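You operate a simulated robot arm through the tools that you are given. There is no shell and no other tool. Be economical: measure what you need, move in short steps, check, and stop when the job is done.

The job below is to be done with a simulated robot arm. You get a single attempt, and the scene is never put back.

## Task
Shut the blue, white and black valves, see which needle drops and tighten that nut.
Fine: watch the needles some seconds with all three shut; bleed that branch before tightening; open the three valves again after; open no other valve, leave the regulator.

The check looks at the end state, three seconds after you hand in, the way a careful person would. Anything else that was tipped, shoved, dropped, spilled or broken makes it a failure.

## Robot
A 7-joint arm with a two-finger parallel gripper, fixed in place. Base frame: the origin is at the foot of the arm, x ahead of it, y to its left, z up. Readings come in mm, degrees, newtons and seconds.
With the tool pointing down near the work surface it reaches from about 240 to 680 mm from the base axis. Its first joint turns from -66.0 to 66.0 degrees. Payload 2.4 kg.
The tool frame sits at the grasp point between the pads (the TCP): z along the fingers, y along the line on which they close. The tips reach 30 mm beyond it. The gripper opens to 94 mm. The fingers are 28 mm wide and 10 mm thick; the gripper's body (50 by 96 mm) begins 55 mm behind the TCP.
Orientation is that of the tool frame in the base frame, as a unit quaternion [x, y, z, w]. With the fingers straight down and closing along the base's y, the tool's x points along the base's -x, its y along +y and its z along -z.

## Interface
- The arm moves only by the tool jog_arm. Its argument "commands" is a list of rows, each an object of numbers (a shift or turn left out is 0, a gripper value left out holds the last): "x", "y", "z": the shift along the base's x, y, z in mm; "rx", "ry", "rz": the turn, a rotation vector about the base's x, y, z in degrees; "claw": the finger opening in mm, from 0 to 94. In form: [{"x": .., "y": .., "z": .., "rx": .., "ry": .., "rz": .., "claw": ..}, ...]. A call has 1 to 10 rows; each row shifts and turns the commanded pose from where the row before left it. Rows are played at 5 a second. More than 50 mm and 8.6 degrees between two rows, or a gripper value outside its range, and nothing of the call is played. A pose out of reach is approached as far as the arm can. The call stops where the force on the tool passes 40 N (or 10 N more than at its start, if that is more) or the arm is blocked; 0.2 s more then pass. Each finger travels about 153 mm/s and halts on what it meets, pressing with about 28 N; the grip force reading is that of the motor and also rises with nothing between the fingers. The clock runs only during rows and for 0.2 s after the last one: add rows that do not move to give the fingers time. The reply holds the time, the measured pose of the TCP, the force on the tool along the base axes, the opening and the grip force, in the units named above and with some noise, with the torque about the TCP (base axes, N m) and any sound that the robot's microphone picked up.
- Cameras (640 x 400 px; columns grow to the right, rows downward): "scene" is fixed at [27.8, 463.7, 1467.5]; the picture's right is [-0.86, -0.52, 0.00], its down [-0.18, 0.30, -0.93] and it looks along [0.48, -0.80, -0.36] (base axes); focal length 334 px, centre (320, 200). "wrist" rides on the gripper at [76, 14, -103] in the tool frame; the picture's right is [-0.18, 0.98, 0.00], its down [-0.75, -0.14, -0.64] and it looks along [-0.63, -0.12, 0.77] (tool axes); focal length 243 px, centre (320, 200). There is no depth. A picture from a camera that has moved, and an enlarged one, comes with that camera's place and axes in the base frame and with its lens.
- get_image(camera): a new picture of that camera. It takes no simulated time.
- close_up(camera, box): a new picture of the part [left, top, right, bottom] of that camera's present view, enlarged. It takes no simulated time.
- job_done(): hands the job in; it is judged then, once.

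Go step by step. Nothing tells you positions but the pictures and the camera data: compare them with the known pose of the tool, close in by small moves and look again before you grip or let go. The budget is 120 turns and 84 pictures, counting those below and the enlarged ones. Unless the task says otherwise, let go and move clear before handing in, and close with one line.

The tools are called by a JSON object that holds its "op" and its "data". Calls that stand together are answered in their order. jog_arm: Moves the arm, as the interface text tells. Its arguments: {"type":"object","properties":{"commands":{"type":"array","items":{"type":"object","properties":{"x":{"type":"number"},"y":{"type":"number"},"z":{"type":"number"},"rx":{"type":"number"},"ry":{"type":"number"},"rz":{"type":"number"},"claw":{"type":"number"}}}}},"required":["commands"]} The other tools are called the same way: get_image (camera) takes a picture; close_up (camera, box) takes an enlarged picture of a part of a camera's view; job_done () hands the job in.

At the start:

```text
clock: 0.0
eef_pos: [363.3, -90.5, 1333.4]
tool_rot: [-0.001, 1.0, -0.001, 0.001]
contact_force: [0.6, -0.4, -0.6]
moment: [-0.05, 0.01, -0.01]
finger_gap: 94.2
grip_force: 0.1
```

scene: 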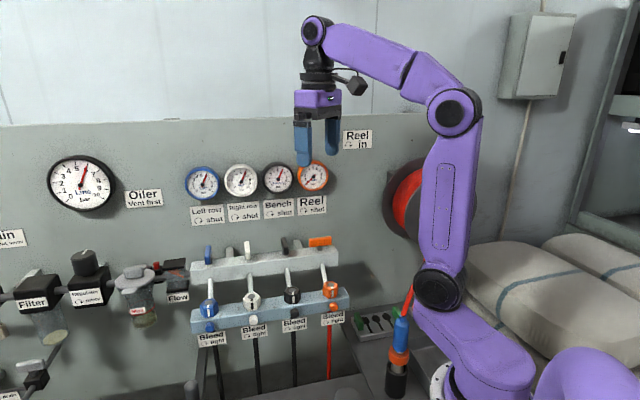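
wrist: 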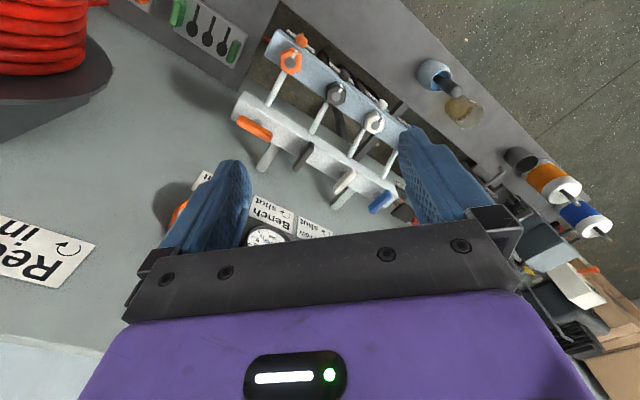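

I see a panel with four gauges, a manifold with four valves (blue, white, black, orange), and nuts with bleed buttons below. I'll look closer before moving.

{"op": "close_up", "data": {"camera": "scene", "box": [170, 220, 370, 345]}}

{"op": "close_up", "data": {"camera": "scene", "box": [170, 150, 350, 262]}}

{"op": "close_up", "data": {"camera": "wrist", "box": [160, 0, 480, 200]}}

{"op": "close_up", "data": {"camera": "scene", "box": [330, 260, 430, 400]}}

```text
3.20 times, centred on (270, 282) of scene
camera zoom: at [27.8, 463.7, 1467.5], right [-0.86, -0.52, 0.0], down [-0.18, 0.3, -0.93], along [0.48, -0.8, -0.36], focal length 1068 px, centre (480, -64)
```

zoom: 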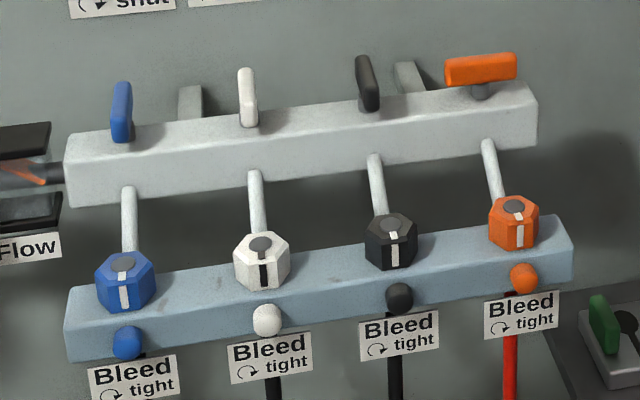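

```text
3.56 times, centred on (260, 206) of scene
camera zoom: at [27.8, 463.7, 1467.5], right [-0.86, -0.52, 0.0], down [-0.18, 0.3, -0.93], along [0.48, -0.8, -0.36], focal length 1186 px, centre (533, 179)
```

zoom: 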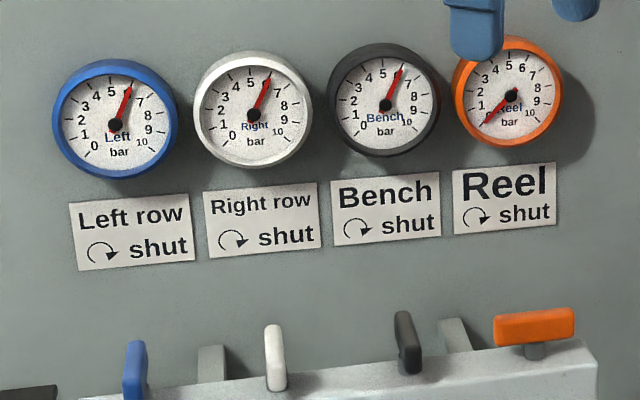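

```text
2.00 times, centred on (320, 100) of wrist
camera zoom: at [287.1, -78.0, 1435.9], right [0.18, 0.98, 0.0], down [0.75, -0.14, 0.64], along [0.63, -0.12, -0.77], focal length 485 px, centre (320, 400)
```

zoom: 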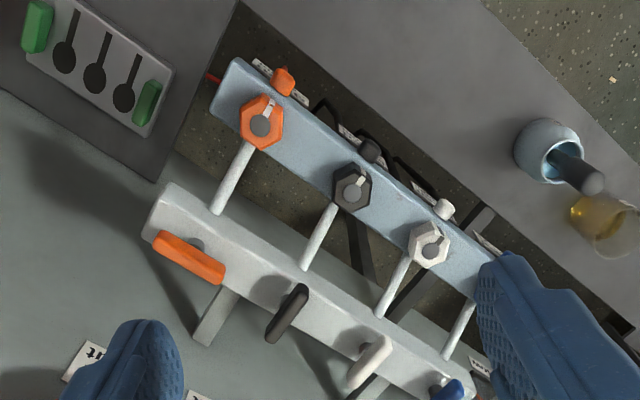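

```text
2.86 times, centred on (380, 330) of scene
camera zoom: at [27.8, 463.7, 1467.5], right [-0.86, -0.52, 0.0], down [-0.18, 0.3, -0.93], along [0.48, -0.8, -0.36], focal length 953 px, centre (149, -171)
```

zoom: 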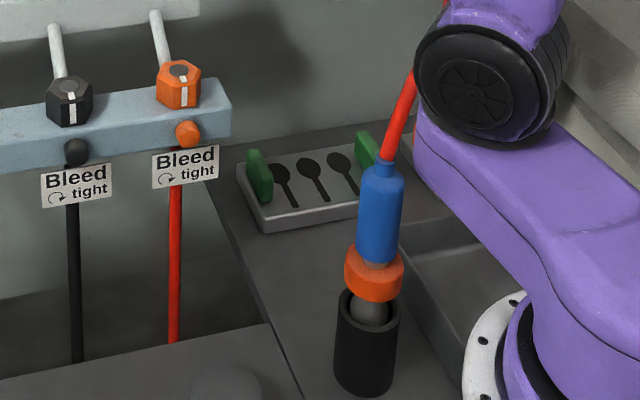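

I triangulated from both views: the levers are at z≈1037, spaced about 96 mm along a line at roughly 45°, from orange (438,-221) to blue (630,-5). The wall normal is about (-0.7, 0.7). I'll turn the tool to match and come nearer for a look.

{"op": "jog_arm", "data": {"commands": [{"rz": -8, "x": 10, "z": -25}, {"rz": -8, "x": 10, "z": -25}, {"rz": -8, "x": 10, "z": -25}, {"rz": -8, "x": 10, "z": -25}, {"rz": -8, "x": 10, "z": -25}, {"rz": -5, "x": 10, "z": -25, "claw": 50}, {"claw": 50}]}}

{"op": "get_image", "data": {"camera": "wrist"}}

{"op": "get_image", "data": {"camera": "scene"}}

```text
clock: 1.6
eef_pos: [423.1, -89.7, 1182.9]
tool_rot: [0.383, 0.924, -0.001, 0.001]
contact_force: [-0.1, -0.3, 0.7]
moment: [0.02, -0.02, -0.02]
finger_gap: 50.0
grip_force: 0.1
```

```text
77 pictures are left
camera wrist: at [379.6, -27.2, 1284.4], right [0.83, 0.56, 0.0], down [0.43, -0.63, 0.64], along [0.36, -0.53, -0.77], focal length 243 px, centre (320, 200)
```

wrist: 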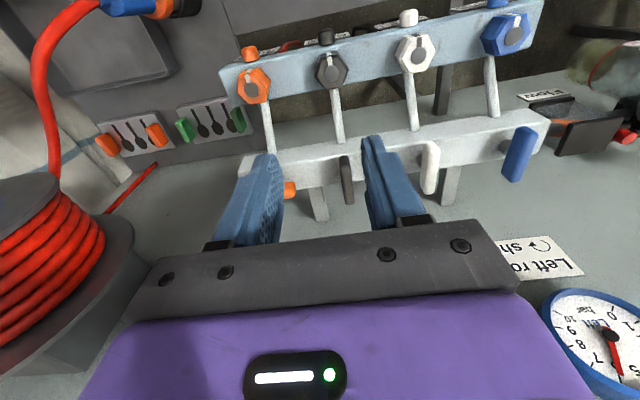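

```text
76 pictures are left
```

scene: 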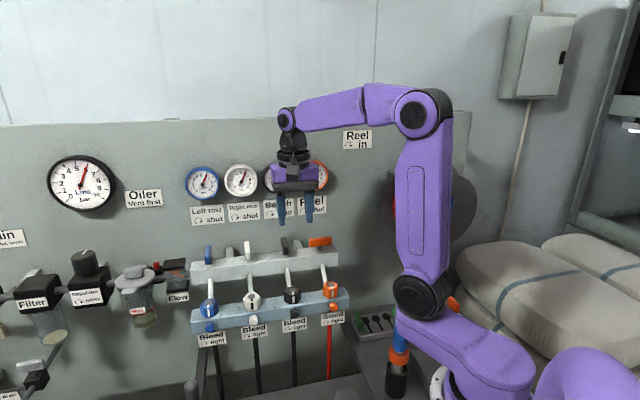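

The levers are consistent at z≈1045: black (500,-148), white (570,-80), blue (637,-12). Next I'll check their shape and pivot.

{"op": "close_up", "data": {"camera": "wrist", "box": [220, 80, 560, 240]}}

{"op": "close_up", "data": {"camera": "wrist", "box": [220, 0, 550, 150]}}

```text
1.88 times, centred on (390, 160) of wrist
camera zoom: at [379.6, -27.2, 1284.4], right [0.83, 0.56, 0.0], down [0.43, -0.63, 0.64], along [0.36, -0.53, -0.77], focal length 457 px, centre (188, 275)
```

zoom: 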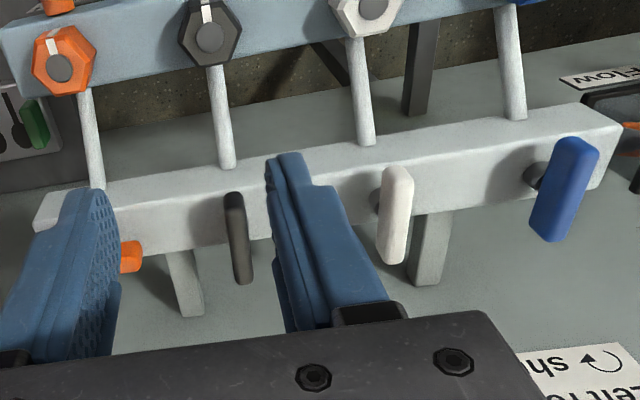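

```text
1.94 times, centred on (385, 75) of wrist
camera zoom: at [379.6, -27.2, 1284.4], right [0.83, 0.56, 0.0], down [0.43, -0.63, 0.64], along [0.36, -0.53, -0.77], focal length 470 px, centre (194, 442)
```

zoom: 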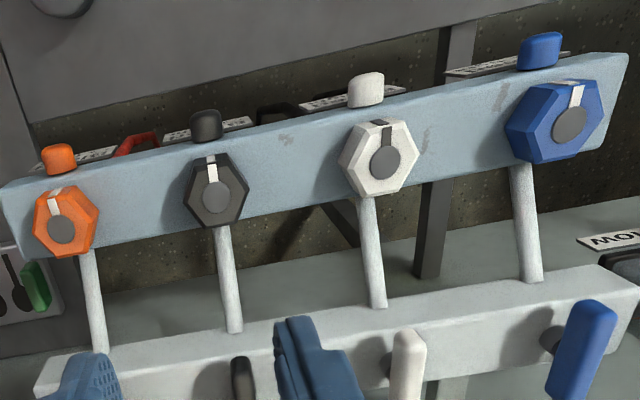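

The levers sit on short central stems above the upper bar and the nuts have vertical axes on the lower bar. I'll hover over the black lever.

{"op": "jog_arm", "data": {"commands": [{"x": 25, "y": -20, "z": -15}, {"x": 26, "y": -19, "z": -15}, {"x": 26, "y": -19, "z": -20}, {"z": -20}, {}]}}

{"op": "get_image", "data": {"camera": "wrist"}}

{"op": "close_up", "data": {"camera": "scene", "box": [170, 150, 370, 275]}}

```text
clock: 2.8
eef_pos: [502.0, -149.1, 1113.7]
tool_rot: [0.382, 0.924, -0.001, 0.001]
contact_force: [-0.3, 0.1, -0.5]
moment: [0.01, 0.0, 0.0]
finger_gap: 49.9
grip_force: 0.1
```

```text
73 pictures are left
camera wrist: at [457.9, -86.1, 1216.0], right [0.82, 0.57, 0.0], down [0.43, -0.63, 0.64], along [0.36, -0.53, -0.77], focal length 243 px, centre (320, 200)
```

wrist: 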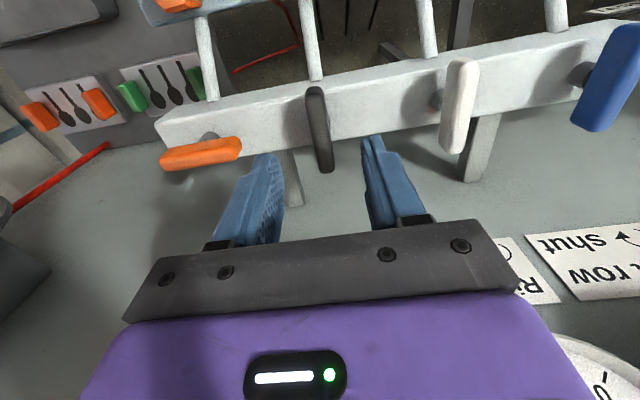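

```text
3.20 times, centred on (270, 212) of scene
camera zoom: at [27.8, 463.7, 1467.5], right [-0.86, -0.52, 0.0], down [-0.18, 0.3, -0.93], along [0.48, -0.8, -0.36], focal length 1068 px, centre (480, 160)
```

zoom: 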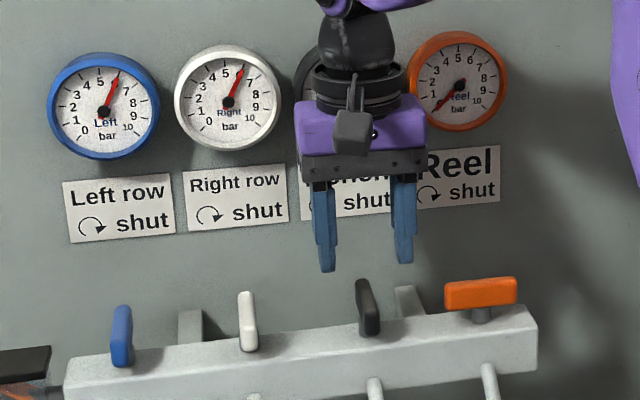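

The tool is centred over the black lever. I'll descend to straddle it and close.

{"op": "jog_arm", "data": {"commands": [{"x": -1.5, "y": 1, "z": -18}, {"z": -18}, {"z": -15}, {}]}}

{"op": "close_up", "data": {"camera": "scene", "box": [220, 200, 360, 288]}}

{"op": "get_image", "data": {"camera": "wrist"}}

```text
clock: 3.8
eef_pos: [500.3, -148.8, 1062.3]
tool_rot: [0.381, 0.924, -0.001, 0.001]
contact_force: [0.1, 0.2, -0.2]
moment: [-0.01, -0.01, 0.01]
finger_gap: 50.0
grip_force: 0.1
```

```text
4.55 times, centred on (290, 244) of scene
camera zoom: at [27.8, 463.7, 1467.5], right [-0.86, -0.52, 0.0], down [-0.18, 0.3, -0.93], along [0.48, -0.8, -0.36], focal length 1517 px, centre (456, 0)
```

zoom: 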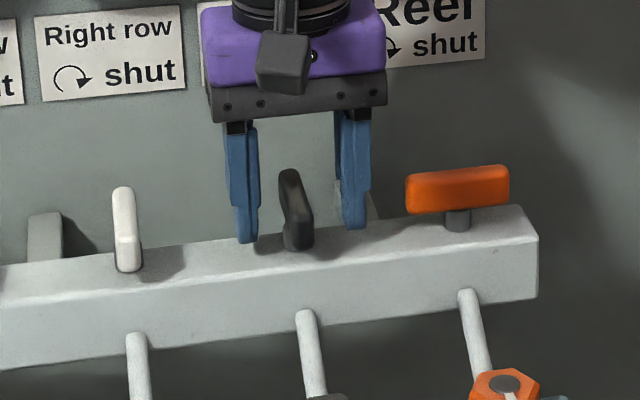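

```text
70 pictures are left
camera wrist: at [455.5, -85.4, 1164.6], right [0.82, 0.57, 0.0], down [0.43, -0.63, 0.64], along [0.36, -0.53, -0.77], focal length 243 px, centre (320, 200)
```

wrist: 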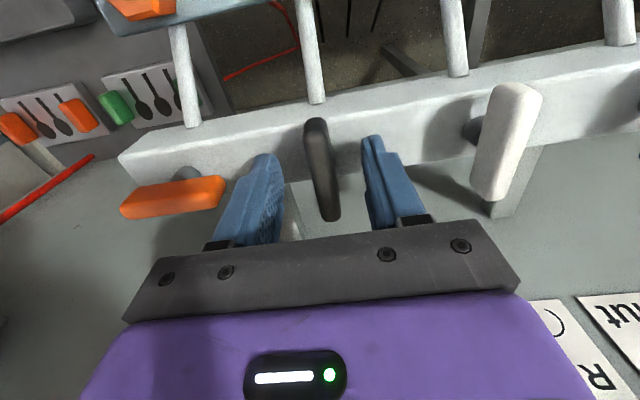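

The fingers straddle the black lever with the tips just above the bar. I'll close.

{"op": "jog_arm", "data": {"commands": [{"z": -3, "claw": 30}, {"claw": 4}, {"claw": 4}, {}]}}

```text
clock: 4.8
eef_pos: [500.3, -146.3, 1059.3]
tool_rot: [0.381, 0.925, 0.0, 0.002]
contact_force: [15.5, 10.6, 0.4]
moment: [-0.23, -0.34, -0.14]
finger_gap: 17.3
grip_force: 44.5
```

It's gripped with a 17 mm gap, slightly off-centre along the bar. I'll relieve the side force, then start turning clockwise.

{"op": "jog_arm", "data": {"commands": [{"x": 1.5, "y": 1.5}, {}]}}

```text
clock: 5.4
eef_pos: [501.6, -146.4, 1059.7]
tool_rot: [0.382, 0.924, -0.001, 0.0]
contact_force: [11.1, 7.8, -3.2]
moment: [-0.98, -1.01, -0.06]
finger_gap: 17.5
grip_force: 45.1
```

{"op": "jog_arm", "data": {"commands": [{"x": 1, "y": 1}, {"rz": -6}, {"rz": -6}, {"rz": -6}]}}

```text
clock: 6.4
eef_pos: [501.6, -147.7, 1059.2]
tool_rot: [0.524, 0.852, -0.001, -0.001]
contact_force: [-1.3, -0.7, 1.4]
moment: [0.55, 0.34, 0.0]
finger_gap: 17.3
grip_force: 44.7
```

It's turning freely. I'll continue to 90°.

{"op": "jog_arm", "data": {"commands": [{"rz": -8}, {"rz": -8}, {"rz": -8}, {"rz": -8}, {"rz": -8}, {"rz": -8}]}}

```text
clock: 7.8
eef_pos: [502.5, -147.0, 1060.0]
tool_rot: [0.824, 0.566, -0.001, 0.002]
contact_force: [15.0, -4.3, -5.4]
moment: [-0.55, 0.05, 0.03]
finger_gap: 17.3
grip_force: 45.4
```

{"op": "jog_arm", "data": {"commands": [{"rz": -8}, {"rz": -8}, {"rz": -7}, {}]}}

{"op": "close_up", "data": {"camera": "scene", "box": [170, 160, 370, 285]}}

```text
clock: 8.8
eef_pos: [503.4, -147.3, 1059.7]
tool_rot: [0.92, 0.391, 0.002, 0.002]
contact_force: [24.8, -13.2, -4.8]
moment: [-0.89, 0.91, 0.02]
finger_gap: 17.5
grip_force: 45.0
```

```text
3.20 times, centred on (270, 222) of scene
camera zoom: at [28.7, 463.3, 1467.6], right [-0.86, -0.52, 0.0], down [-0.18, 0.31, -0.93], along [0.48, -0.8, -0.36], focal length 1068 px, centre (480, 128)
```

zoom: 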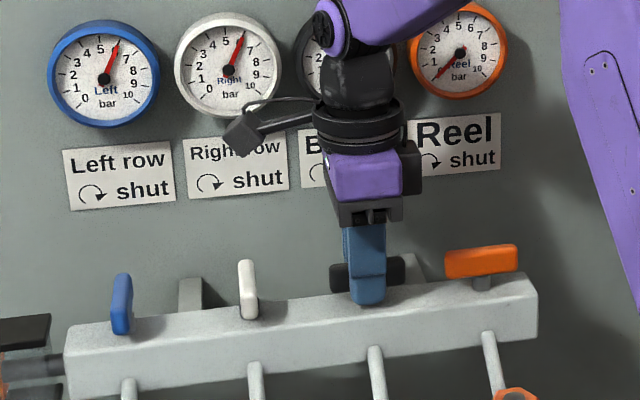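

The black lever is now parallel to the bar, so it's shut. I'll release it, lift, turn back and move over white.

{"op": "jog_arm", "data": {"commands": [{"rz": -1, "claw": 17}, {"claw": 50}, {"claw": 50}, {"z": 25}, {"z": 30}, {"rz": 8.5, "x": 15, "y": 15}, {"rz": 8.5, "x": 15, "y": 15}, {"rz": 8.5, "x": 15, "y": 15}, {"rz": 8.5, "x": 15, "y": 15}, {"rz": 8.5}]}}

{"op": "jog_arm", "data": {"commands": [{"rz": 8.5}, {"rz": 8.5}, {"rz": 8.5}, {"rz": 8.5}, {"rz": 8.5}, {"rz": 5}, {}]}}

{"op": "get_image", "data": {"camera": "wrist"}}

```text
clock: 11.0
eef_pos: [561.6, -86.3, 1114.0]
tool_rot: [0.72, 0.694, -0.002, 0.0]
contact_force: [-0.3, 0.2, -0.5]
moment: [0.03, 0.03, 0.0]
finger_gap: 50.0
grip_force: 0.0
```

```text
clock: 12.6
eef_pos: [561.3, -85.8, 1114.5]
tool_rot: [0.381, 0.924, -0.001, 0.0]
contact_force: [0.3, 0.3, -1.3]
moment: [0.01, -0.01, 0.04]
finger_gap: 49.8
grip_force: 0.1
```

```text
68 pictures are left
camera wrist: at [517.7, -23.4, 1216.8], right [0.82, 0.57, 0.0], down [0.43, -0.63, 0.64], along [0.36, -0.53, -0.77], focal length 243 px, centre (320, 200)
```

wrist: 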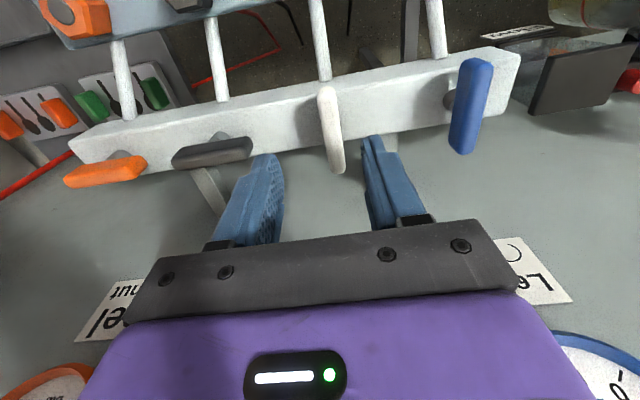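

Black is shut, and white is at about (569,-80). I'll descend and grip it.

{"op": "jog_arm", "data": {"commands": [{"x": 8, "y": 6}, {"z": -20}, {"z": -20}, {"z": -15}, {}, {"claw": 30}, {"claw": 4}, {"claw": 4}, {}]}}

```text
clock: 14.6
eef_pos: [570.4, -82.6, 1059.7]
tool_rot: [0.382, 0.924, -0.001, 0.0]
contact_force: [-9.4, -4.8, -1.1]
moment: [-0.14, -0.06, -0.01]
finger_gap: 17.6
grip_force: 44.2
```

{"op": "jog_arm", "data": {"commands": [{"x": -1, "y": -1}, {"rz": -7}, {"rz": -8}, {"rz": -8}, {"rz": -8}, {"rz": -8}]}}

{"op": "jog_arm", "data": {"commands": [{"rz": -8}, {"rz": -8}, {"rz": -8}, {"rz": -8}, {"rz": -8}, {"rz": -8}, {"rz": -4}, {}]}}

{"op": "close_up", "data": {"camera": "scene", "box": [170, 160, 370, 285]}}

```text
clock: 16.0
eef_pos: [569.5, -82.0, 1060.2]
tool_rot: [0.67, 0.742, -0.002, 0.003]
contact_force: [10.7, -7.3, 6.0]
moment: [-1.26, -0.21, 0.01]
finger_gap: 17.7
grip_force: 45.1
```

```text
clock: 17.8
eef_pos: [569.9, -81.0, 1059.6]
tool_rot: [0.927, 0.375, 0.0, 0.002]
contact_force: [10.1, -13.8, 16.1]
moment: [-0.22, 0.13, 0.78]
finger_gap: 17.5
grip_force: 44.7
```

```text
3.20 times, centred on (270, 222) of scene
camera zoom: at [27.8, 463.3, 1467.6], right [-0.86, -0.52, 0.0], down [-0.18, 0.31, -0.93], along [0.48, -0.8, -0.36], focal length 1068 px, centre (480, 128)
```

zoom: 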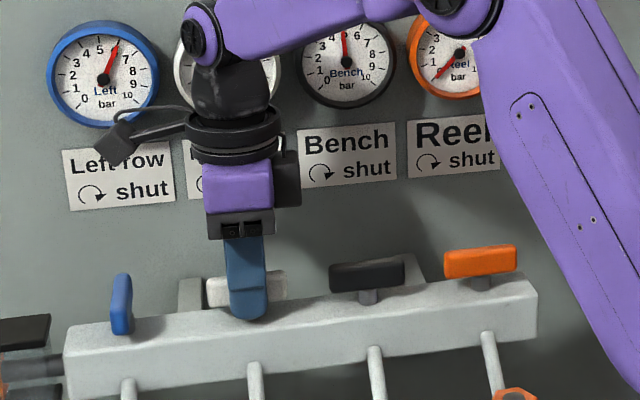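

White is shut too, and the Bench needle already appears lower. I'll release and go to blue.

{"op": "jog_arm", "data": {"commands": [{"claw": 17}, {"claw": 50}, {"claw": 50}, {"z": 25}, {"z": 30}, {"rz": 8.5, "x": 15, "y": 15}, {"rz": 8.5, "x": 15, "y": 15}, {"rz": 8.5, "x": 15, "y": 15}, {"rz": 8.5, "x": 15, "y": 15}, {"rz": 8.5}]}}

{"op": "jog_arm", "data": {"commands": [{"rz": 8.5}, {"rz": 8.5}, {"rz": 8.5}, {"rz": 8.5}, {"rz": 8.5}, {"rz": 6}, {}]}}

{"op": "get_image", "data": {"camera": "wrist"}}

```text
clock: 20.0
eef_pos: [628.5, -21.5, 1114.7]
tool_rot: [0.727, 0.687, 0.0, 0.001]
contact_force: [0.4, 0.1, 0.6]
moment: [0.0, 0.02, 0.01]
finger_gap: 50.2
grip_force: 0.1
```

```text
clock: 21.6
eef_pos: [628.6, -21.2, 1115.6]
tool_rot: [0.381, 0.925, -0.001, 0.0]
contact_force: [-1.0, 0.2, -0.1]
moment: [0.03, 0.03, -0.01]
finger_gap: 49.9
grip_force: 0.1
```

```text
66 pictures are left
camera wrist: at [584.5, 41.6, 1217.4], right [0.82, 0.57, 0.0], down [0.43, -0.63, 0.64], along [0.36, -0.53, -0.77], focal length 243 px, centre (320, 200)
```

wrist: 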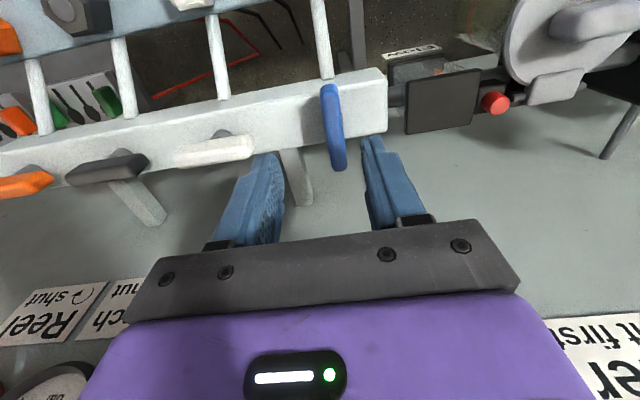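

Blue shows the same offset that white did. I'll grip it and turn it.

{"op": "jog_arm", "data": {"commands": [{"x": 9, "y": 6}, {"z": -20}, {"z": -20}, {"z": -15}, {}, {"claw": 30}, {"claw": 4}, {"claw": 4}, {}]}}

```text
clock: 23.6
eef_pos: [637.7, -16.4, 1059.2]
tool_rot: [0.382, 0.924, 0.0, 0.001]
contact_force: [7.8, 3.5, -4.3]
moment: [-0.12, -0.24, -0.1]
finger_gap: 17.4
grip_force: 45.0
```

{"op": "jog_arm", "data": {"commands": [{"x": 0.8, "y": 0.8}, {"rz": -7}, {"rz": -8}, {"rz": -8}, {"rz": -8}, {"rz": -8}]}}

{"op": "jog_arm", "data": {"commands": [{"rz": -8}, {"rz": -8}, {"rz": -8}, {"rz": -8}, {"rz": -8}, {"rz": -8}, {"rz": -3.5}, {}]}}

{"op": "close_up", "data": {"camera": "scene", "box": [170, 160, 370, 285]}}

```text
clock: 25.0
eef_pos: [636.9, -14.5, 1059.8]
tool_rot: [0.67, 0.743, -0.002, -0.001]
contact_force: [-17.5, -4.4, 5.9]
moment: [0.63, 0.19, 0.02]
finger_gap: 17.4
grip_force: 44.9
```

```text
clock: 26.8
eef_pos: [636.0, -15.9, 1059.4]
tool_rot: [0.926, 0.378, -0.004, -0.001]
contact_force: [-28.8, -12.0, 5.7]
moment: [0.16, -0.23, 0.46]
finger_gap: 17.5
grip_force: 45.1
```

```text
3.20 times, centred on (270, 222) of scene
camera zoom: at [26.8, 463.3, 1467.7], right [-0.86, -0.52, 0.0], down [-0.18, 0.31, -0.93], along [0.48, -0.8, -0.36], focal length 1068 px, centre (480, 128)
```

zoom: 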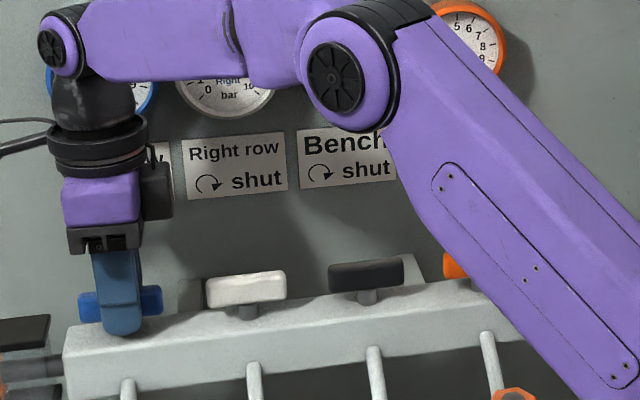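

All three are shut. I'll release, lift, turn back, and pull clear so the gauges are visible.

{"op": "jog_arm", "data": {"commands": [{"claw": 17}, {"claw": 50}, {"claw": 50}, {"z": 25}, {"z": 30}, {"rz": 8.5}, {"rz": 8.5, "x": -20, "y": 0}, {"rz": 8.5, "x": -30, "y": 0}, {"rz": 8.5, "x": -30, "y": 0}, {"rz": 8.5, "x": -30}]}}

{"op": "jog_arm", "data": {"commands": [{"rz": 8.5, "x": -30, "y": -10, "z": 30}, {"rz": 8.5, "x": -30, "y": -10, "z": 30}, {"rz": 8.5, "x": -30, "y": -10, "z": 30}, {"rz": 8.5, "x": -30, "y": -10, "z": 30}, {"rz": 8.5, "y": -10, "z": 30}, {"rz": 5, "y": -10, "z": 30}, {}]}}

{"op": "close_up", "data": {"camera": "scene", "box": [150, 150, 350, 275]}}

```text
clock: 29.0
eef_pos: [530.1, -14.0, 1113.9]
tool_rot: [0.724, 0.689, -0.001, 0.001]
contact_force: [0.6, -0.6, 0.5]
moment: [-0.01, -0.04, 0.01]
finger_gap: 50.1
grip_force: 0.1
```

```text
clock: 30.6
eef_pos: [409.8, -75.9, 1294.1]
tool_rot: [0.384, 0.923, -0.001, 0.0]
contact_force: [0.6, -0.3, 0.1]
moment: [0.02, 0.01, 0.03]
finger_gap: 50.3
grip_force: 0.0
```

```text
3.20 times, centred on (250, 212) of scene
camera zoom: at [27.8, 463.7, 1467.5], right [-0.86, -0.52, 0.0], down [-0.18, 0.3, -0.93], along [0.48, -0.8, -0.36], focal length 1068 px, centre (544, 160)
```

zoom: 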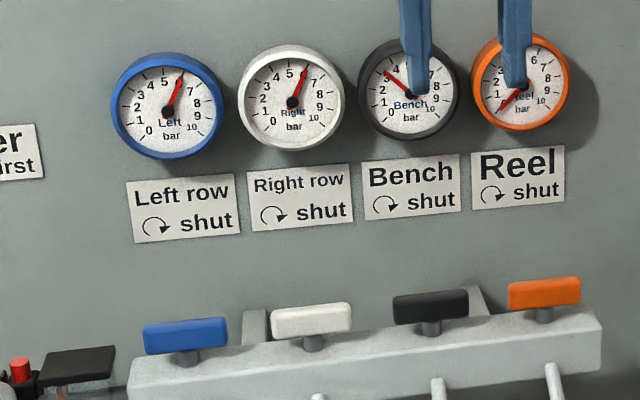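

Bench (black) has fallen to about 3.3 bar. Left and Right read about 6, so I'll watch several more seconds.

{"op": "jog_arm", "data": {"commands": [{"x": -5}, {}, {}, {}, {}, {}, {}, {}, {}, {}]}}

{"op": "jog_arm", "data": {"commands": [{}, {}, {}, {}, {}, {}, {}, {}, {}, {}]}}

{"op": "jog_arm", "data": {"commands": [{}, {}, {}, {}, {}, {}, {}, {}, {}, {}]}}

{"op": "close_up", "data": {"camera": "scene", "box": [150, 150, 350, 275]}}

{"op": "get_image", "data": {"camera": "wrist"}}

```text
clock: 32.8
eef_pos: [402.6, -75.3, 1294.9]
tool_rot: [0.386, 0.923, -0.001, 0.001]
contact_force: [0.9, -0.4, 0.0]
moment: [0.01, -0.02, 0.0]
finger_gap: 50.4
grip_force: 0.1
```

```text
clock: 35.0
eef_pos: [402.8, -74.4, 1295.2]
tool_rot: [0.386, 0.922, -0.001, 0.0]
contact_force: [-0.4, 0.5, 0.0]
moment: [-0.02, -0.02, 0.01]
finger_gap: 49.9
grip_force: 0.0
```

```text
clock: 37.2
eef_pos: [403.3, -75.3, 1293.8]
tool_rot: [0.386, 0.923, -0.001, 0.001]
contact_force: [-0.7, -0.4, 0.4]
moment: [-0.01, -0.02, 0.0]
finger_gap: 49.9
grip_force: 0.2
```

```text
3.20 times, centred on (250, 212) of scene
camera zoom: at [27.8, 463.7, 1467.5], right [-0.86, -0.52, 0.0], down [-0.18, 0.3, -0.93], along [0.48, -0.8, -0.36], focal length 1068 px, centre (544, 160)
```

zoom: 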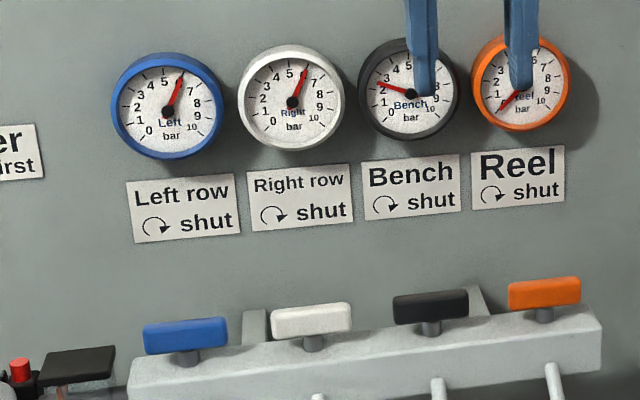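

```text
62 pictures are left
camera wrist: at [360.1, -11.3, 1396.8], right [0.83, 0.56, 0.0], down [0.43, -0.63, 0.64], along [0.36, -0.53, -0.77], focal length 243 px, centre (320, 200)
```

wrist: 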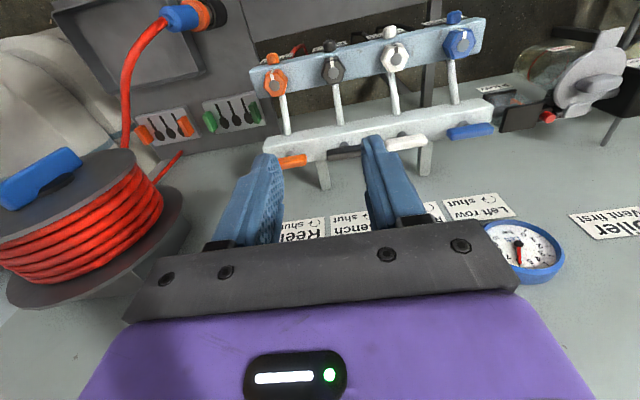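

Bench (black) keeps falling, to about 2.1, while Left and Right stay at 6, so black is the leaking branch. Next I need close views of the black nut at about (426,-72,980) and its bleed button at about (405,-52,940).

{"op": "jog_arm", "data": {"commands": [{"x": -10, "y": 20, "z": -40}, {"x": -10, "y": 20, "z": -40}, {"x": -5, "y": 10, "z": -45}, {"z": -45}, {"z": -45}, {}]}}

{"op": "get_image", "data": {"camera": "wrist"}}

{"op": "close_up", "data": {"camera": "scene", "box": [240, 265, 360, 340]}}

```text
clock: 38.6
eef_pos: [377.7, -23.1, 1080.7]
tool_rot: [0.386, 0.922, -0.001, 0.0]
contact_force: [0.3, -0.2, 0.4]
moment: [0.0, 0.02, -0.01]
finger_gap: 49.8
grip_force: 0.1
```

```text
61 pictures are left
camera wrist: at [334.6, 40.4, 1182.9], right [0.83, 0.56, 0.0], down [0.43, -0.63, 0.64], along [0.36, -0.53, -0.77], focal length 243 px, centre (320, 200)
```

wrist: 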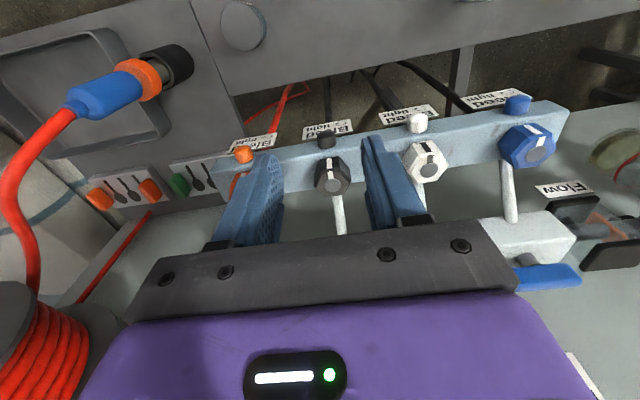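

```text
5.33 times, centred on (300, 302) of scene
camera zoom: at [27.8, 463.7, 1467.5], right [-0.86, -0.52, 0.0], down [-0.18, 0.3, -0.93], along [0.48, -0.8, -0.36], focal length 1780 px, centre (427, -347)
```

zoom: 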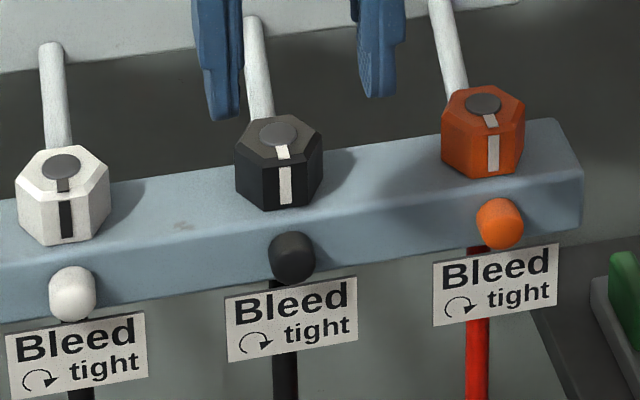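

{"op": "close_up", "data": {"camera": "wrist", "box": [270, 110, 390, 185]}}

{"op": "close_up", "data": {"camera": "wrist", "box": [390, 80, 590, 205]}}

```text
5.33 times, centred on (330, 148) of wrist
camera zoom: at [334.6, 40.4, 1182.9], right [0.83, 0.56, 0.0], down [0.43, -0.63, 0.64], along [0.36, -0.53, -0.77], focal length 1294 px, centre (267, 480)
```

zoom: 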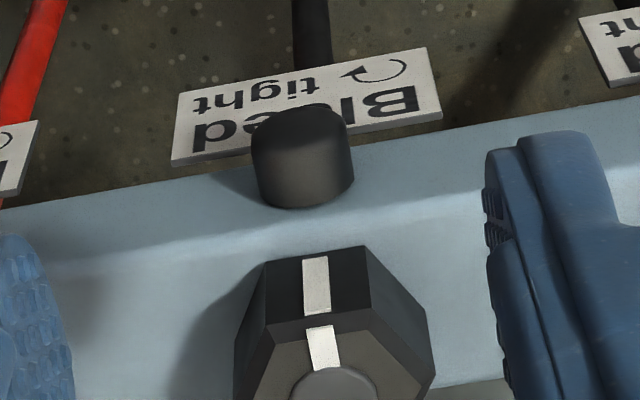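

```text
3.20 times, centred on (490, 142) of wrist
camera zoom: at [334.6, 40.4, 1182.9], right [0.83, 0.56, 0.0], down [0.43, -0.63, 0.64], along [0.36, -0.53, -0.77], focal length 776 px, centre (-224, 384)
```

zoom: 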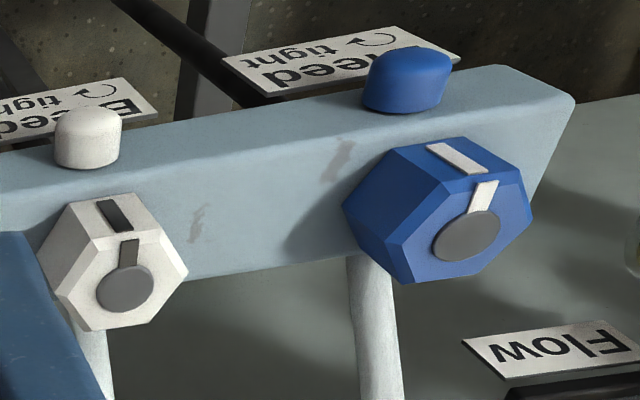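

The button is horizontal on the bar's front face, centred near (406,-53,940), and the nut is at (427,-72,980) with a flat facing outward. I'll close the fingers and lower them in front of the button.

{"op": "jog_arm", "data": {"commands": [{"claw": 0, "z": -40}, {"z": -40}, {"z": -38}, {}, {}]}}

{"op": "close_up", "data": {"camera": "scene", "box": [200, 150, 400, 345]}}

{"op": "get_image", "data": {"camera": "wrist"}}

```text
clock: 39.8
eef_pos: [378.5, -24.4, 959.3]
tool_rot: [0.386, 0.923, -0.001, 0.0]
contact_force: [0.5, -0.4, 0.7]
moment: [0.01, -0.01, 0.01]
finger_gap: 0.0
grip_force: 27.7
```

```text
2.05 times, centred on (300, 248) of scene
camera zoom: at [27.8, 463.7, 1467.5], right [-0.86, -0.52, 0.0], down [-0.18, 0.3, -0.93], along [0.48, -0.8, -0.36], focal length 684 px, centre (361, 103)
```

zoom: 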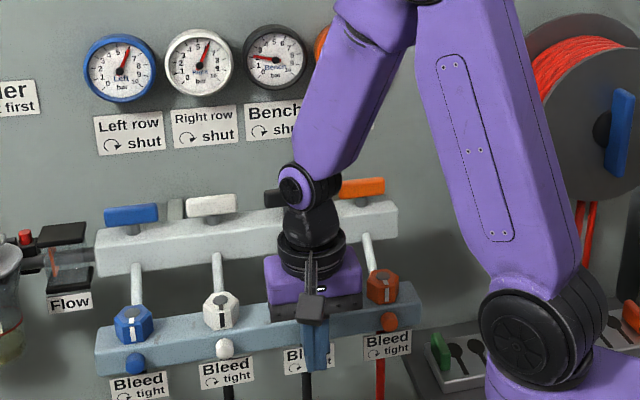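

```text
56 pictures are left
camera wrist: at [335.2, 38.9, 1062.2], right [0.83, 0.56, 0.0], down [0.43, -0.63, 0.64], along [0.36, -0.53, -0.77], focal length 243 px, centre (320, 200)
```

wrist: 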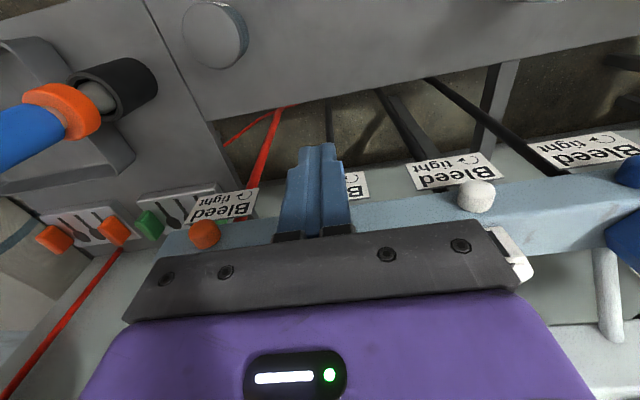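

The fingertip is in front of the black button and the Bench gauge is visible. I'll push inward in small steps.

{"op": "jog_arm", "data": {"commands": [{"x": 3, "y": -3, "z": 1}, {"x": 3, "y": -3}, {"x": 2.5, "y": -2.5}, {"x": 1.5, "y": -1.5}, {}]}}

```text
clock: 41.0
eef_pos: [387.7, -33.7, 962.3]
tool_rot: [0.386, 0.923, -0.002, 0.001]
contact_force: [0.1, 0.4, 0.3]
moment: [0.0, 0.0, 0.01]
finger_gap: 0.0
grip_force: 27.9
```

{"op": "jog_arm", "data": {"commands": [{"x": 1.5, "y": -1.5}, {"x": 1.5, "y": -1.5}, {"x": 1.5, "y": -1.5}, {}]}}

{"op": "close_up", "data": {"camera": "scene", "box": [220, 150, 340, 225]}}

```text
clock: 42.0
eef_pos: [391.6, -38.1, 963.4]
tool_rot: [0.385, 0.923, -0.001, -0.001]
contact_force: [0.1, 1.0, -0.2]
moment: [0.01, -0.01, -0.02]
finger_gap: 0.0
grip_force: 27.8
```

```text
5.33 times, centred on (280, 188) of scene
camera zoom: at [27.8, 463.7, 1467.5], right [-0.86, -0.52, 0.0], down [-0.18, 0.3, -0.93], along [0.48, -0.8, -0.36], focal length 1780 px, centre (533, 267)
```

zoom: 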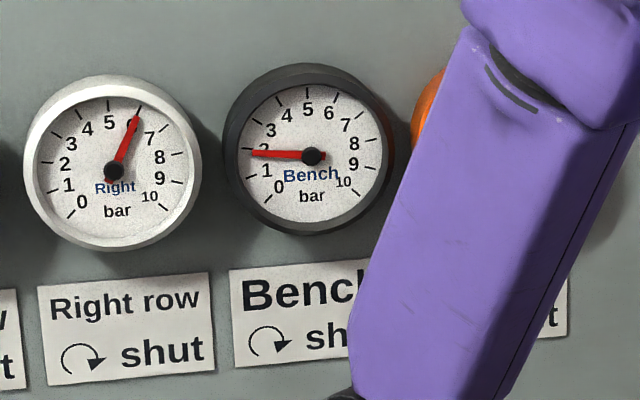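

No contact yet, and Bench reads about 1.8. I'll continue inward.

{"op": "jog_arm", "data": {"commands": [{"x": 1.5, "y": -1.5}, {"x": 1.5, "y": -1.5}, {"x": 1.5, "y": -1.5}, {}]}}

```text
clock: 43.0
eef_pos: [396.4, -41.4, 962.0]
tool_rot: [0.386, 0.923, -0.001, 0.0]
contact_force: [-3.6, 7.4, -0.2]
moment: [0.13, 0.08, 0.03]
finger_gap: 0.0
grip_force: 28.3
```

Contact, at about 8 N. I'll press further.

{"op": "jog_arm", "data": {"commands": [{"x": 1.5, "y": -1.5}, {"x": 1.5, "y": -1.5}, {}, {}]}}

{"op": "close_up", "data": {"camera": "scene", "box": [220, 150, 340, 225]}}

```text
clock: 44.0
eef_pos: [399.0, -44.2, 962.0]
tool_rot: [0.384, 0.923, -0.001, -0.003]
contact_force: [-13.3, 23.7, -0.3]
moment: [0.55, 0.28, 0.12]
finger_gap: 0.0
grip_force: 28.1
```

```text
5.33 times, centred on (280, 188) of scene
camera zoom: at [27.5, 464.3, 1467.3], right [-0.86, -0.52, 0.0], down [-0.18, 0.3, -0.93], along [0.48, -0.8, -0.36], focal length 1780 px, centre (533, 267)
```

zoom: 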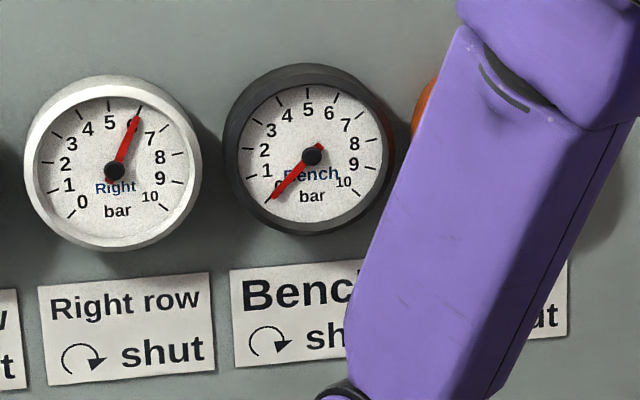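

Bench has bled to 0. I'll hold briefly, retreat, lift, and orient to the nut's side flats (tool turned +30°).

{"op": "jog_arm", "data": {"commands": [{}, {}, {}, {"x": -8, "y": 8}, {"x": -12, "y": 12}, {"z": 35}, {"z": 40, "rz": 8}, {"z": 40, "rz": 8, "claw": 70}, {"rz": 8, "claw": 70}, {"rz": 7}]}}

{"op": "jog_arm", "data": {"commands": [{"x": 16, "y": -16}, {"x": 16, "y": -16}, {"x": 15, "y": -15}, {}]}}

{"op": "get_image", "data": {"camera": "wrist"}}

{"op": "close_up", "data": {"camera": "scene", "box": [200, 150, 400, 345]}}

```text
clock: 46.2
eef_pos: [380.0, -24.5, 1076.8]
tool_rot: [0.124, 0.992, 0.0, 0.001]
contact_force: [0.4, 0.1, 0.1]
moment: [0.0, 0.02, -0.01]
finger_gap: 70.1
grip_force: 0.1
```

```text
clock: 47.2
eef_pos: [427.1, -74.2, 1077.7]
tool_rot: [0.125, 0.992, -0.001, 0.001]
contact_force: [-0.2, 0.2, -0.1]
moment: [-0.01, -0.02, -0.01]
finger_gap: 69.9
grip_force: 0.1
```

```text
53 pictures are left
camera wrist: at [357.4, -42.3, 1179.4], right [0.42, 0.91, 0.0], down [0.69, -0.32, 0.64], along [0.58, -0.27, -0.77], focal length 243 px, centre (320, 200)
```

wrist: 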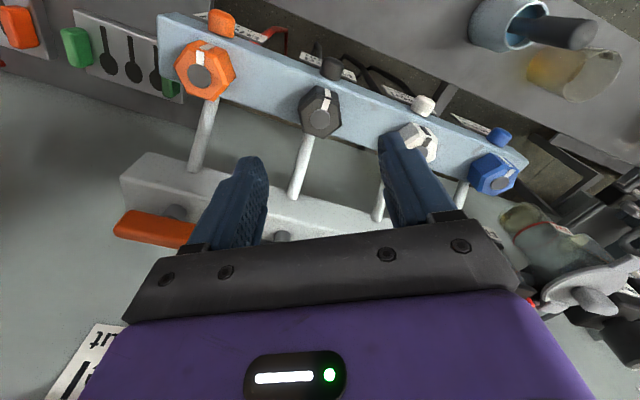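

```text
2.05 times, centred on (300, 248) of scene
camera zoom: at [27.8, 463.7, 1467.5], right [-0.86, -0.52, 0.0], down [-0.18, 0.3, -0.93], along [0.48, -0.8, -0.36], focal length 684 px, centre (361, 103)
```

zoom: 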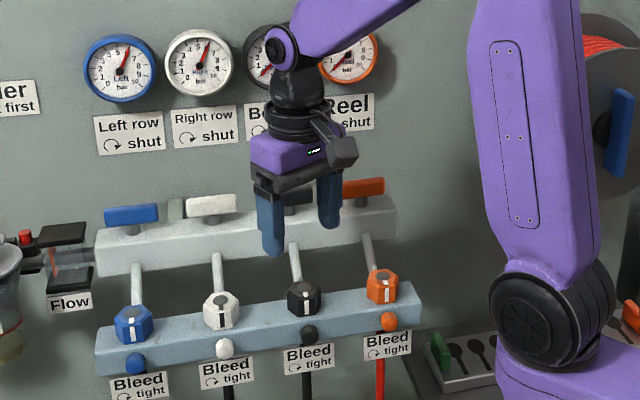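

The nut is confirmed at (427,-71.5). I'll descend astride it with the finger pads on the side flats, clear of the pipe.

{"op": "jog_arm", "data": {"commands": [{"y": 2.5, "z": -30}, {"z": -30}, {"z": -22}, {"claw": 60}, {}]}}

{"op": "close_up", "data": {"camera": "scene", "box": [220, 220, 380, 340]}}

{"op": "close_up", "data": {"camera": "wrist", "box": [180, 30, 480, 250]}}

```text
clock: 48.4
eef_pos: [427.5, -72.0, 995.2]
tool_rot: [0.125, 0.992, -0.001, 0.001]
contact_force: [0.2, -0.5, -0.7]
moment: [-0.03, 0.02, -0.01]
finger_gap: 59.8
grip_force: 0.0
```

```text
3.33 times, centred on (300, 280) of scene
camera zoom: at [27.8, 463.7, 1467.5], right [-0.86, -0.52, 0.0], down [-0.18, 0.3, -0.93], along [0.48, -0.8, -0.36], focal length 1112 px, centre (387, -67)
```

zoom: 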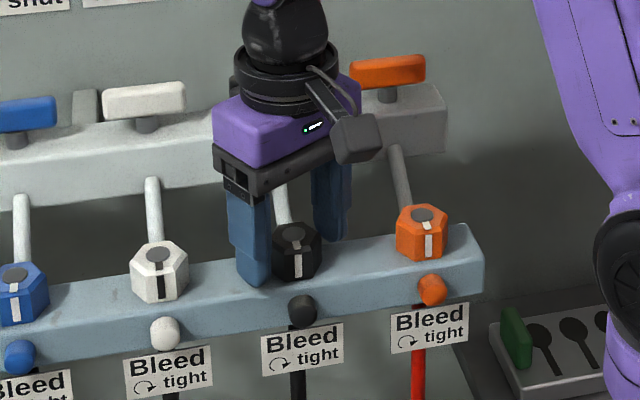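

```text
1.82 times, centred on (330, 140) of wrist
camera zoom: at [356.1, -39.1, 1097.5], right [0.42, 0.91, 0.0], down [0.69, -0.32, 0.64], along [0.58, -0.27, -0.77], focal length 441 px, centre (302, 309)
```

zoom: 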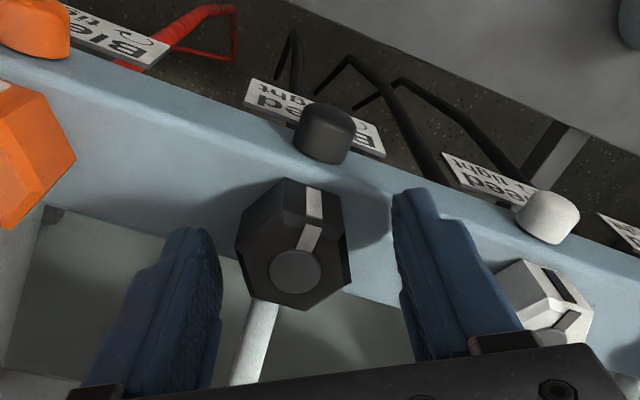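

{"op": "jog_arm", "data": {"commands": [{"z": -4}, {"claw": 45}, {"claw": 25}, {"claw": 25}, {}]}}

```text
clock: 49.6
eef_pos: [426.4, -73.7, 991.5]
tool_rot: [0.127, 0.992, -0.001, 0.001]
contact_force: [-7.3, -29.8, 0.9]
moment: [-0.3, -0.03, -0.22]
finger_gap: 34.4
grip_force: 45.1
```

I've gripped across 34.4 mm flats. I'll relieve the side load by shifting slightly in −y.

{"op": "jog_arm", "data": {"commands": [{"x": -0.5, "y": -2}, {}]}}

```text
clock: 50.2
eef_pos: [426.3, -73.9, 991.5]
tool_rot: [0.127, 0.992, -0.002, 0.001]
contact_force: [2.1, -25.1, 0.4]
moment: [0.01, 1.22, -0.33]
finger_gap: 34.7
grip_force: 45.3
```

{"op": "jog_arm", "data": {"commands": [{"y": -3}, {}]}}

```text
clock: 50.8
eef_pos: [425.8, -74.2, 991.3]
tool_rot: [0.125, 0.992, -0.001, 0.001]
contact_force: [-0.9, 0.6, -7.6]
moment: [-0.48, -1.27, -0.48]
finger_gap: 34.4
grip_force: 45.3
```

Centred. I'll turn clockwise in small steps.

{"op": "jog_arm", "data": {"commands": [{"rz": -5}, {"rz": -5}, {"rz": -5}, {}]}}

```text
clock: 51.8
eef_pos: [425.2, -73.6, 991.2]
tool_rot: [0.253, 0.967, 0.0, -0.001]
contact_force: [-0.3, 23.6, -6.6]
moment: [0.16, -0.93, 0.02]
finger_gap: 34.6
grip_force: 44.9
```

{"op": "jog_arm", "data": {"commands": [{"y": 0.7, "rz": -5}, {"rz": -5}, {"rz": -5}, {"rz": -5}, {}]}}

```text
clock: 53.0
eef_pos: [426.5, -73.4, 991.5]
tool_rot: [0.419, 0.908, 0.001, 0.0]
contact_force: [4.7, 25.9, -2.6]
moment: [1.11, 0.55, 0.01]
finger_gap: 34.5
grip_force: 45.3
```

{"op": "jog_arm", "data": {"commands": [{"y": 1, "rz": -5}, {"rz": -5}, {"rz": -5}, {"rz": -5}, {}]}}

{"op": "close_up", "data": {"camera": "scene", "box": [220, 220, 380, 340]}}

```text
clock: 54.2
eef_pos: [427.1, -73.2, 991.1]
tool_rot: [0.57, 0.822, 0.0, 0.0]
contact_force: [4.8, 22.8, 7.8]
moment: [0.13, -0.52, 0.01]
finger_gap: 34.5
grip_force: 45.4
```

```text
3.33 times, centred on (300, 280) of scene
camera zoom: at [27.8, 464.4, 1467.3], right [-0.86, -0.52, 0.0], down [-0.18, 0.3, -0.93], along [0.48, -0.8, -0.36], focal length 1112 px, centre (387, -67)
```

zoom: 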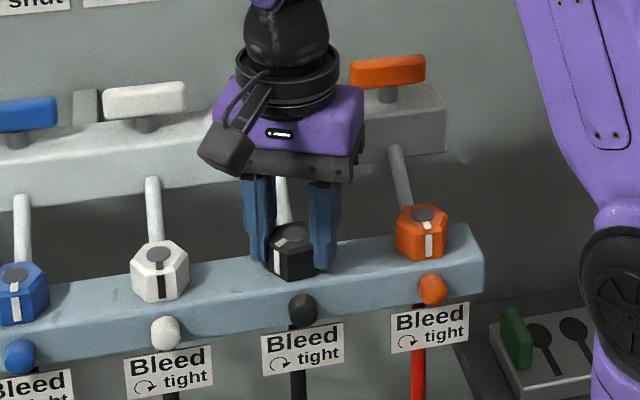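

The nut has turned about 55° (the mark swung left) with no resistance yet. I'll release, lift, rotate back 60° and re-grip.

{"op": "jog_arm", "data": {"commands": [{"rz": -5}, {"claw": 60}, {"claw": 60}, {"z": 30}, {"rz": 8.5}, {"rz": 8.5}, {"rz": 8.5}, {"rz": 8.5}, {"rz": 8.5}, {"rz": 8.5}]}}

{"op": "jog_arm", "data": {"commands": [{"rz": 8.5}, {}]}}

{"op": "close_up", "data": {"camera": "wrist", "box": [180, 30, 480, 250]}}

```text
clock: 56.4
eef_pos: [426.8, -74.1, 1020.9]
tool_rot: [0.202, 0.979, -0.001, 0.0]
contact_force: [0.7, -0.8, -0.5]
moment: [-0.02, 0.02, 0.01]
finger_gap: 60.0
grip_force: 0.1
```

```text
clock: 57.0
eef_pos: [427.1, -74.1, 1022.4]
tool_rot: [0.128, 0.992, -0.002, 0.001]
contact_force: [0.0, 0.2, 0.1]
moment: [0.0, -0.01, 0.0]
finger_gap: 60.0
grip_force: 0.0
```

```text
1.82 times, centred on (330, 140) of wrist
camera zoom: at [356.6, -41.6, 1123.9], right [0.43, 0.9, 0.0], down [0.69, -0.33, 0.64], along [0.58, -0.28, -0.77], focal length 441 px, centre (302, 309)
```

zoom: 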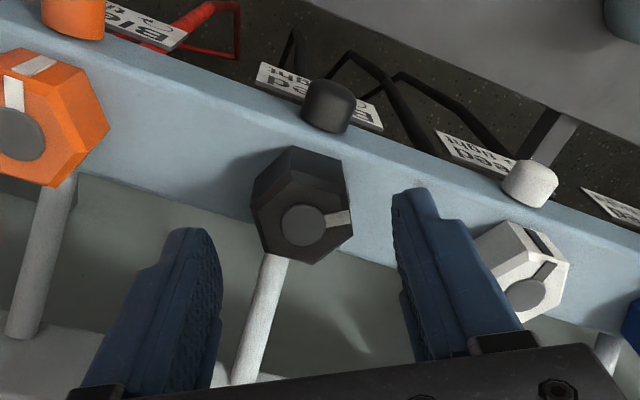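

The nut has turned 60°, so I'll re-grip and continue.

{"op": "jog_arm", "data": {"commands": [{"z": -30}, {"claw": 45}, {"claw": 25}, {"claw": 25}, {}]}}

{"op": "jog_arm", "data": {"commands": [{"rz": -5}, {"rz": -5}, {"rz": -5}, {}]}}

```text
clock: 58.2
eef_pos: [428.1, -74.9, 990.7]
tool_rot: [0.129, 0.992, 0.0, 0.001]
contact_force: [2.2, 5.6, -4.8]
moment: [0.18, -0.84, -0.03]
finger_gap: 34.5
grip_force: 44.7
```

```text
clock: 59.2
eef_pos: [426.9, -73.5, 992.5]
tool_rot: [0.257, 0.966, -0.001, 0.0]
contact_force: [1.9, 10.7, 0.9]
moment: [0.17, -0.06, 1.46]
finger_gap: 35.4
grip_force: 44.9
```

The torque is rising (1.5 N·m). I'll take smaller steps.

{"op": "jog_arm", "data": {"commands": [{"rz": -4}, {"rz": -4}, {}]}}

{"op": "close_up", "data": {"camera": "wrist", "box": [180, 30, 480, 250]}}

```text
clock: 60.0
eef_pos: [426.8, -73.2, 991.6]
tool_rot: [0.324, 0.946, 0.0, 0.0]
contact_force: [3.4, 10.4, 3.1]
moment: [0.88, -0.18, 1.17]
finger_gap: 37.8
grip_force: 45.5
```

```text
1.82 times, centred on (330, 140) of wrist
camera zoom: at [375.6, -16.3, 1093.7], right [0.75, 0.66, 0.0], down [0.51, -0.57, 0.64], along [0.43, -0.48, -0.77], focal length 441 px, centre (302, 309)
```

zoom: 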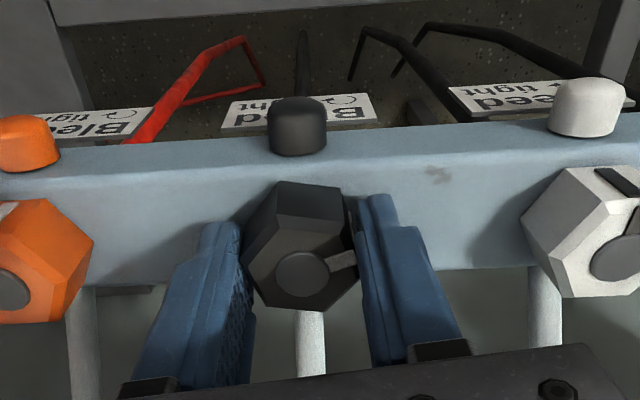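

The gap is opening to 37.8 mm, so the nut has stopped at about 72° total and the pads are riding up the hex. I'll release, realign and give it one more firm try to confirm it's at its stop.

{"op": "jog_arm", "data": {"commands": [{"claw": 55}, {"claw": 55}, {"rz": 6}, {"rz": 6, "z": -3}, {"claw": 40}, {"claw": 20}, {"claw": 20}, {}]}}

{"op": "jog_arm", "data": {"commands": [{"rz": -3}, {"rz": -3}, {}]}}

```text
clock: 61.8
eef_pos: [425.8, -73.8, 987.8]
tool_rot: [0.224, 0.975, -0.001, 0.001]
contact_force: [-2.2, 0.0, -3.1]
moment: [-0.05, -0.43, 0.4]
finger_gap: 34.6
grip_force: 45.4
```

```text
clock: 62.6
eef_pos: [426.2, -75.0, 988.6]
tool_rot: [0.274, 0.962, 0.0, 0.0]
contact_force: [0.9, 2.3, -6.1]
moment: [0.67, -0.17, 1.32]
finger_gap: 36.1
grip_force: 44.9
```

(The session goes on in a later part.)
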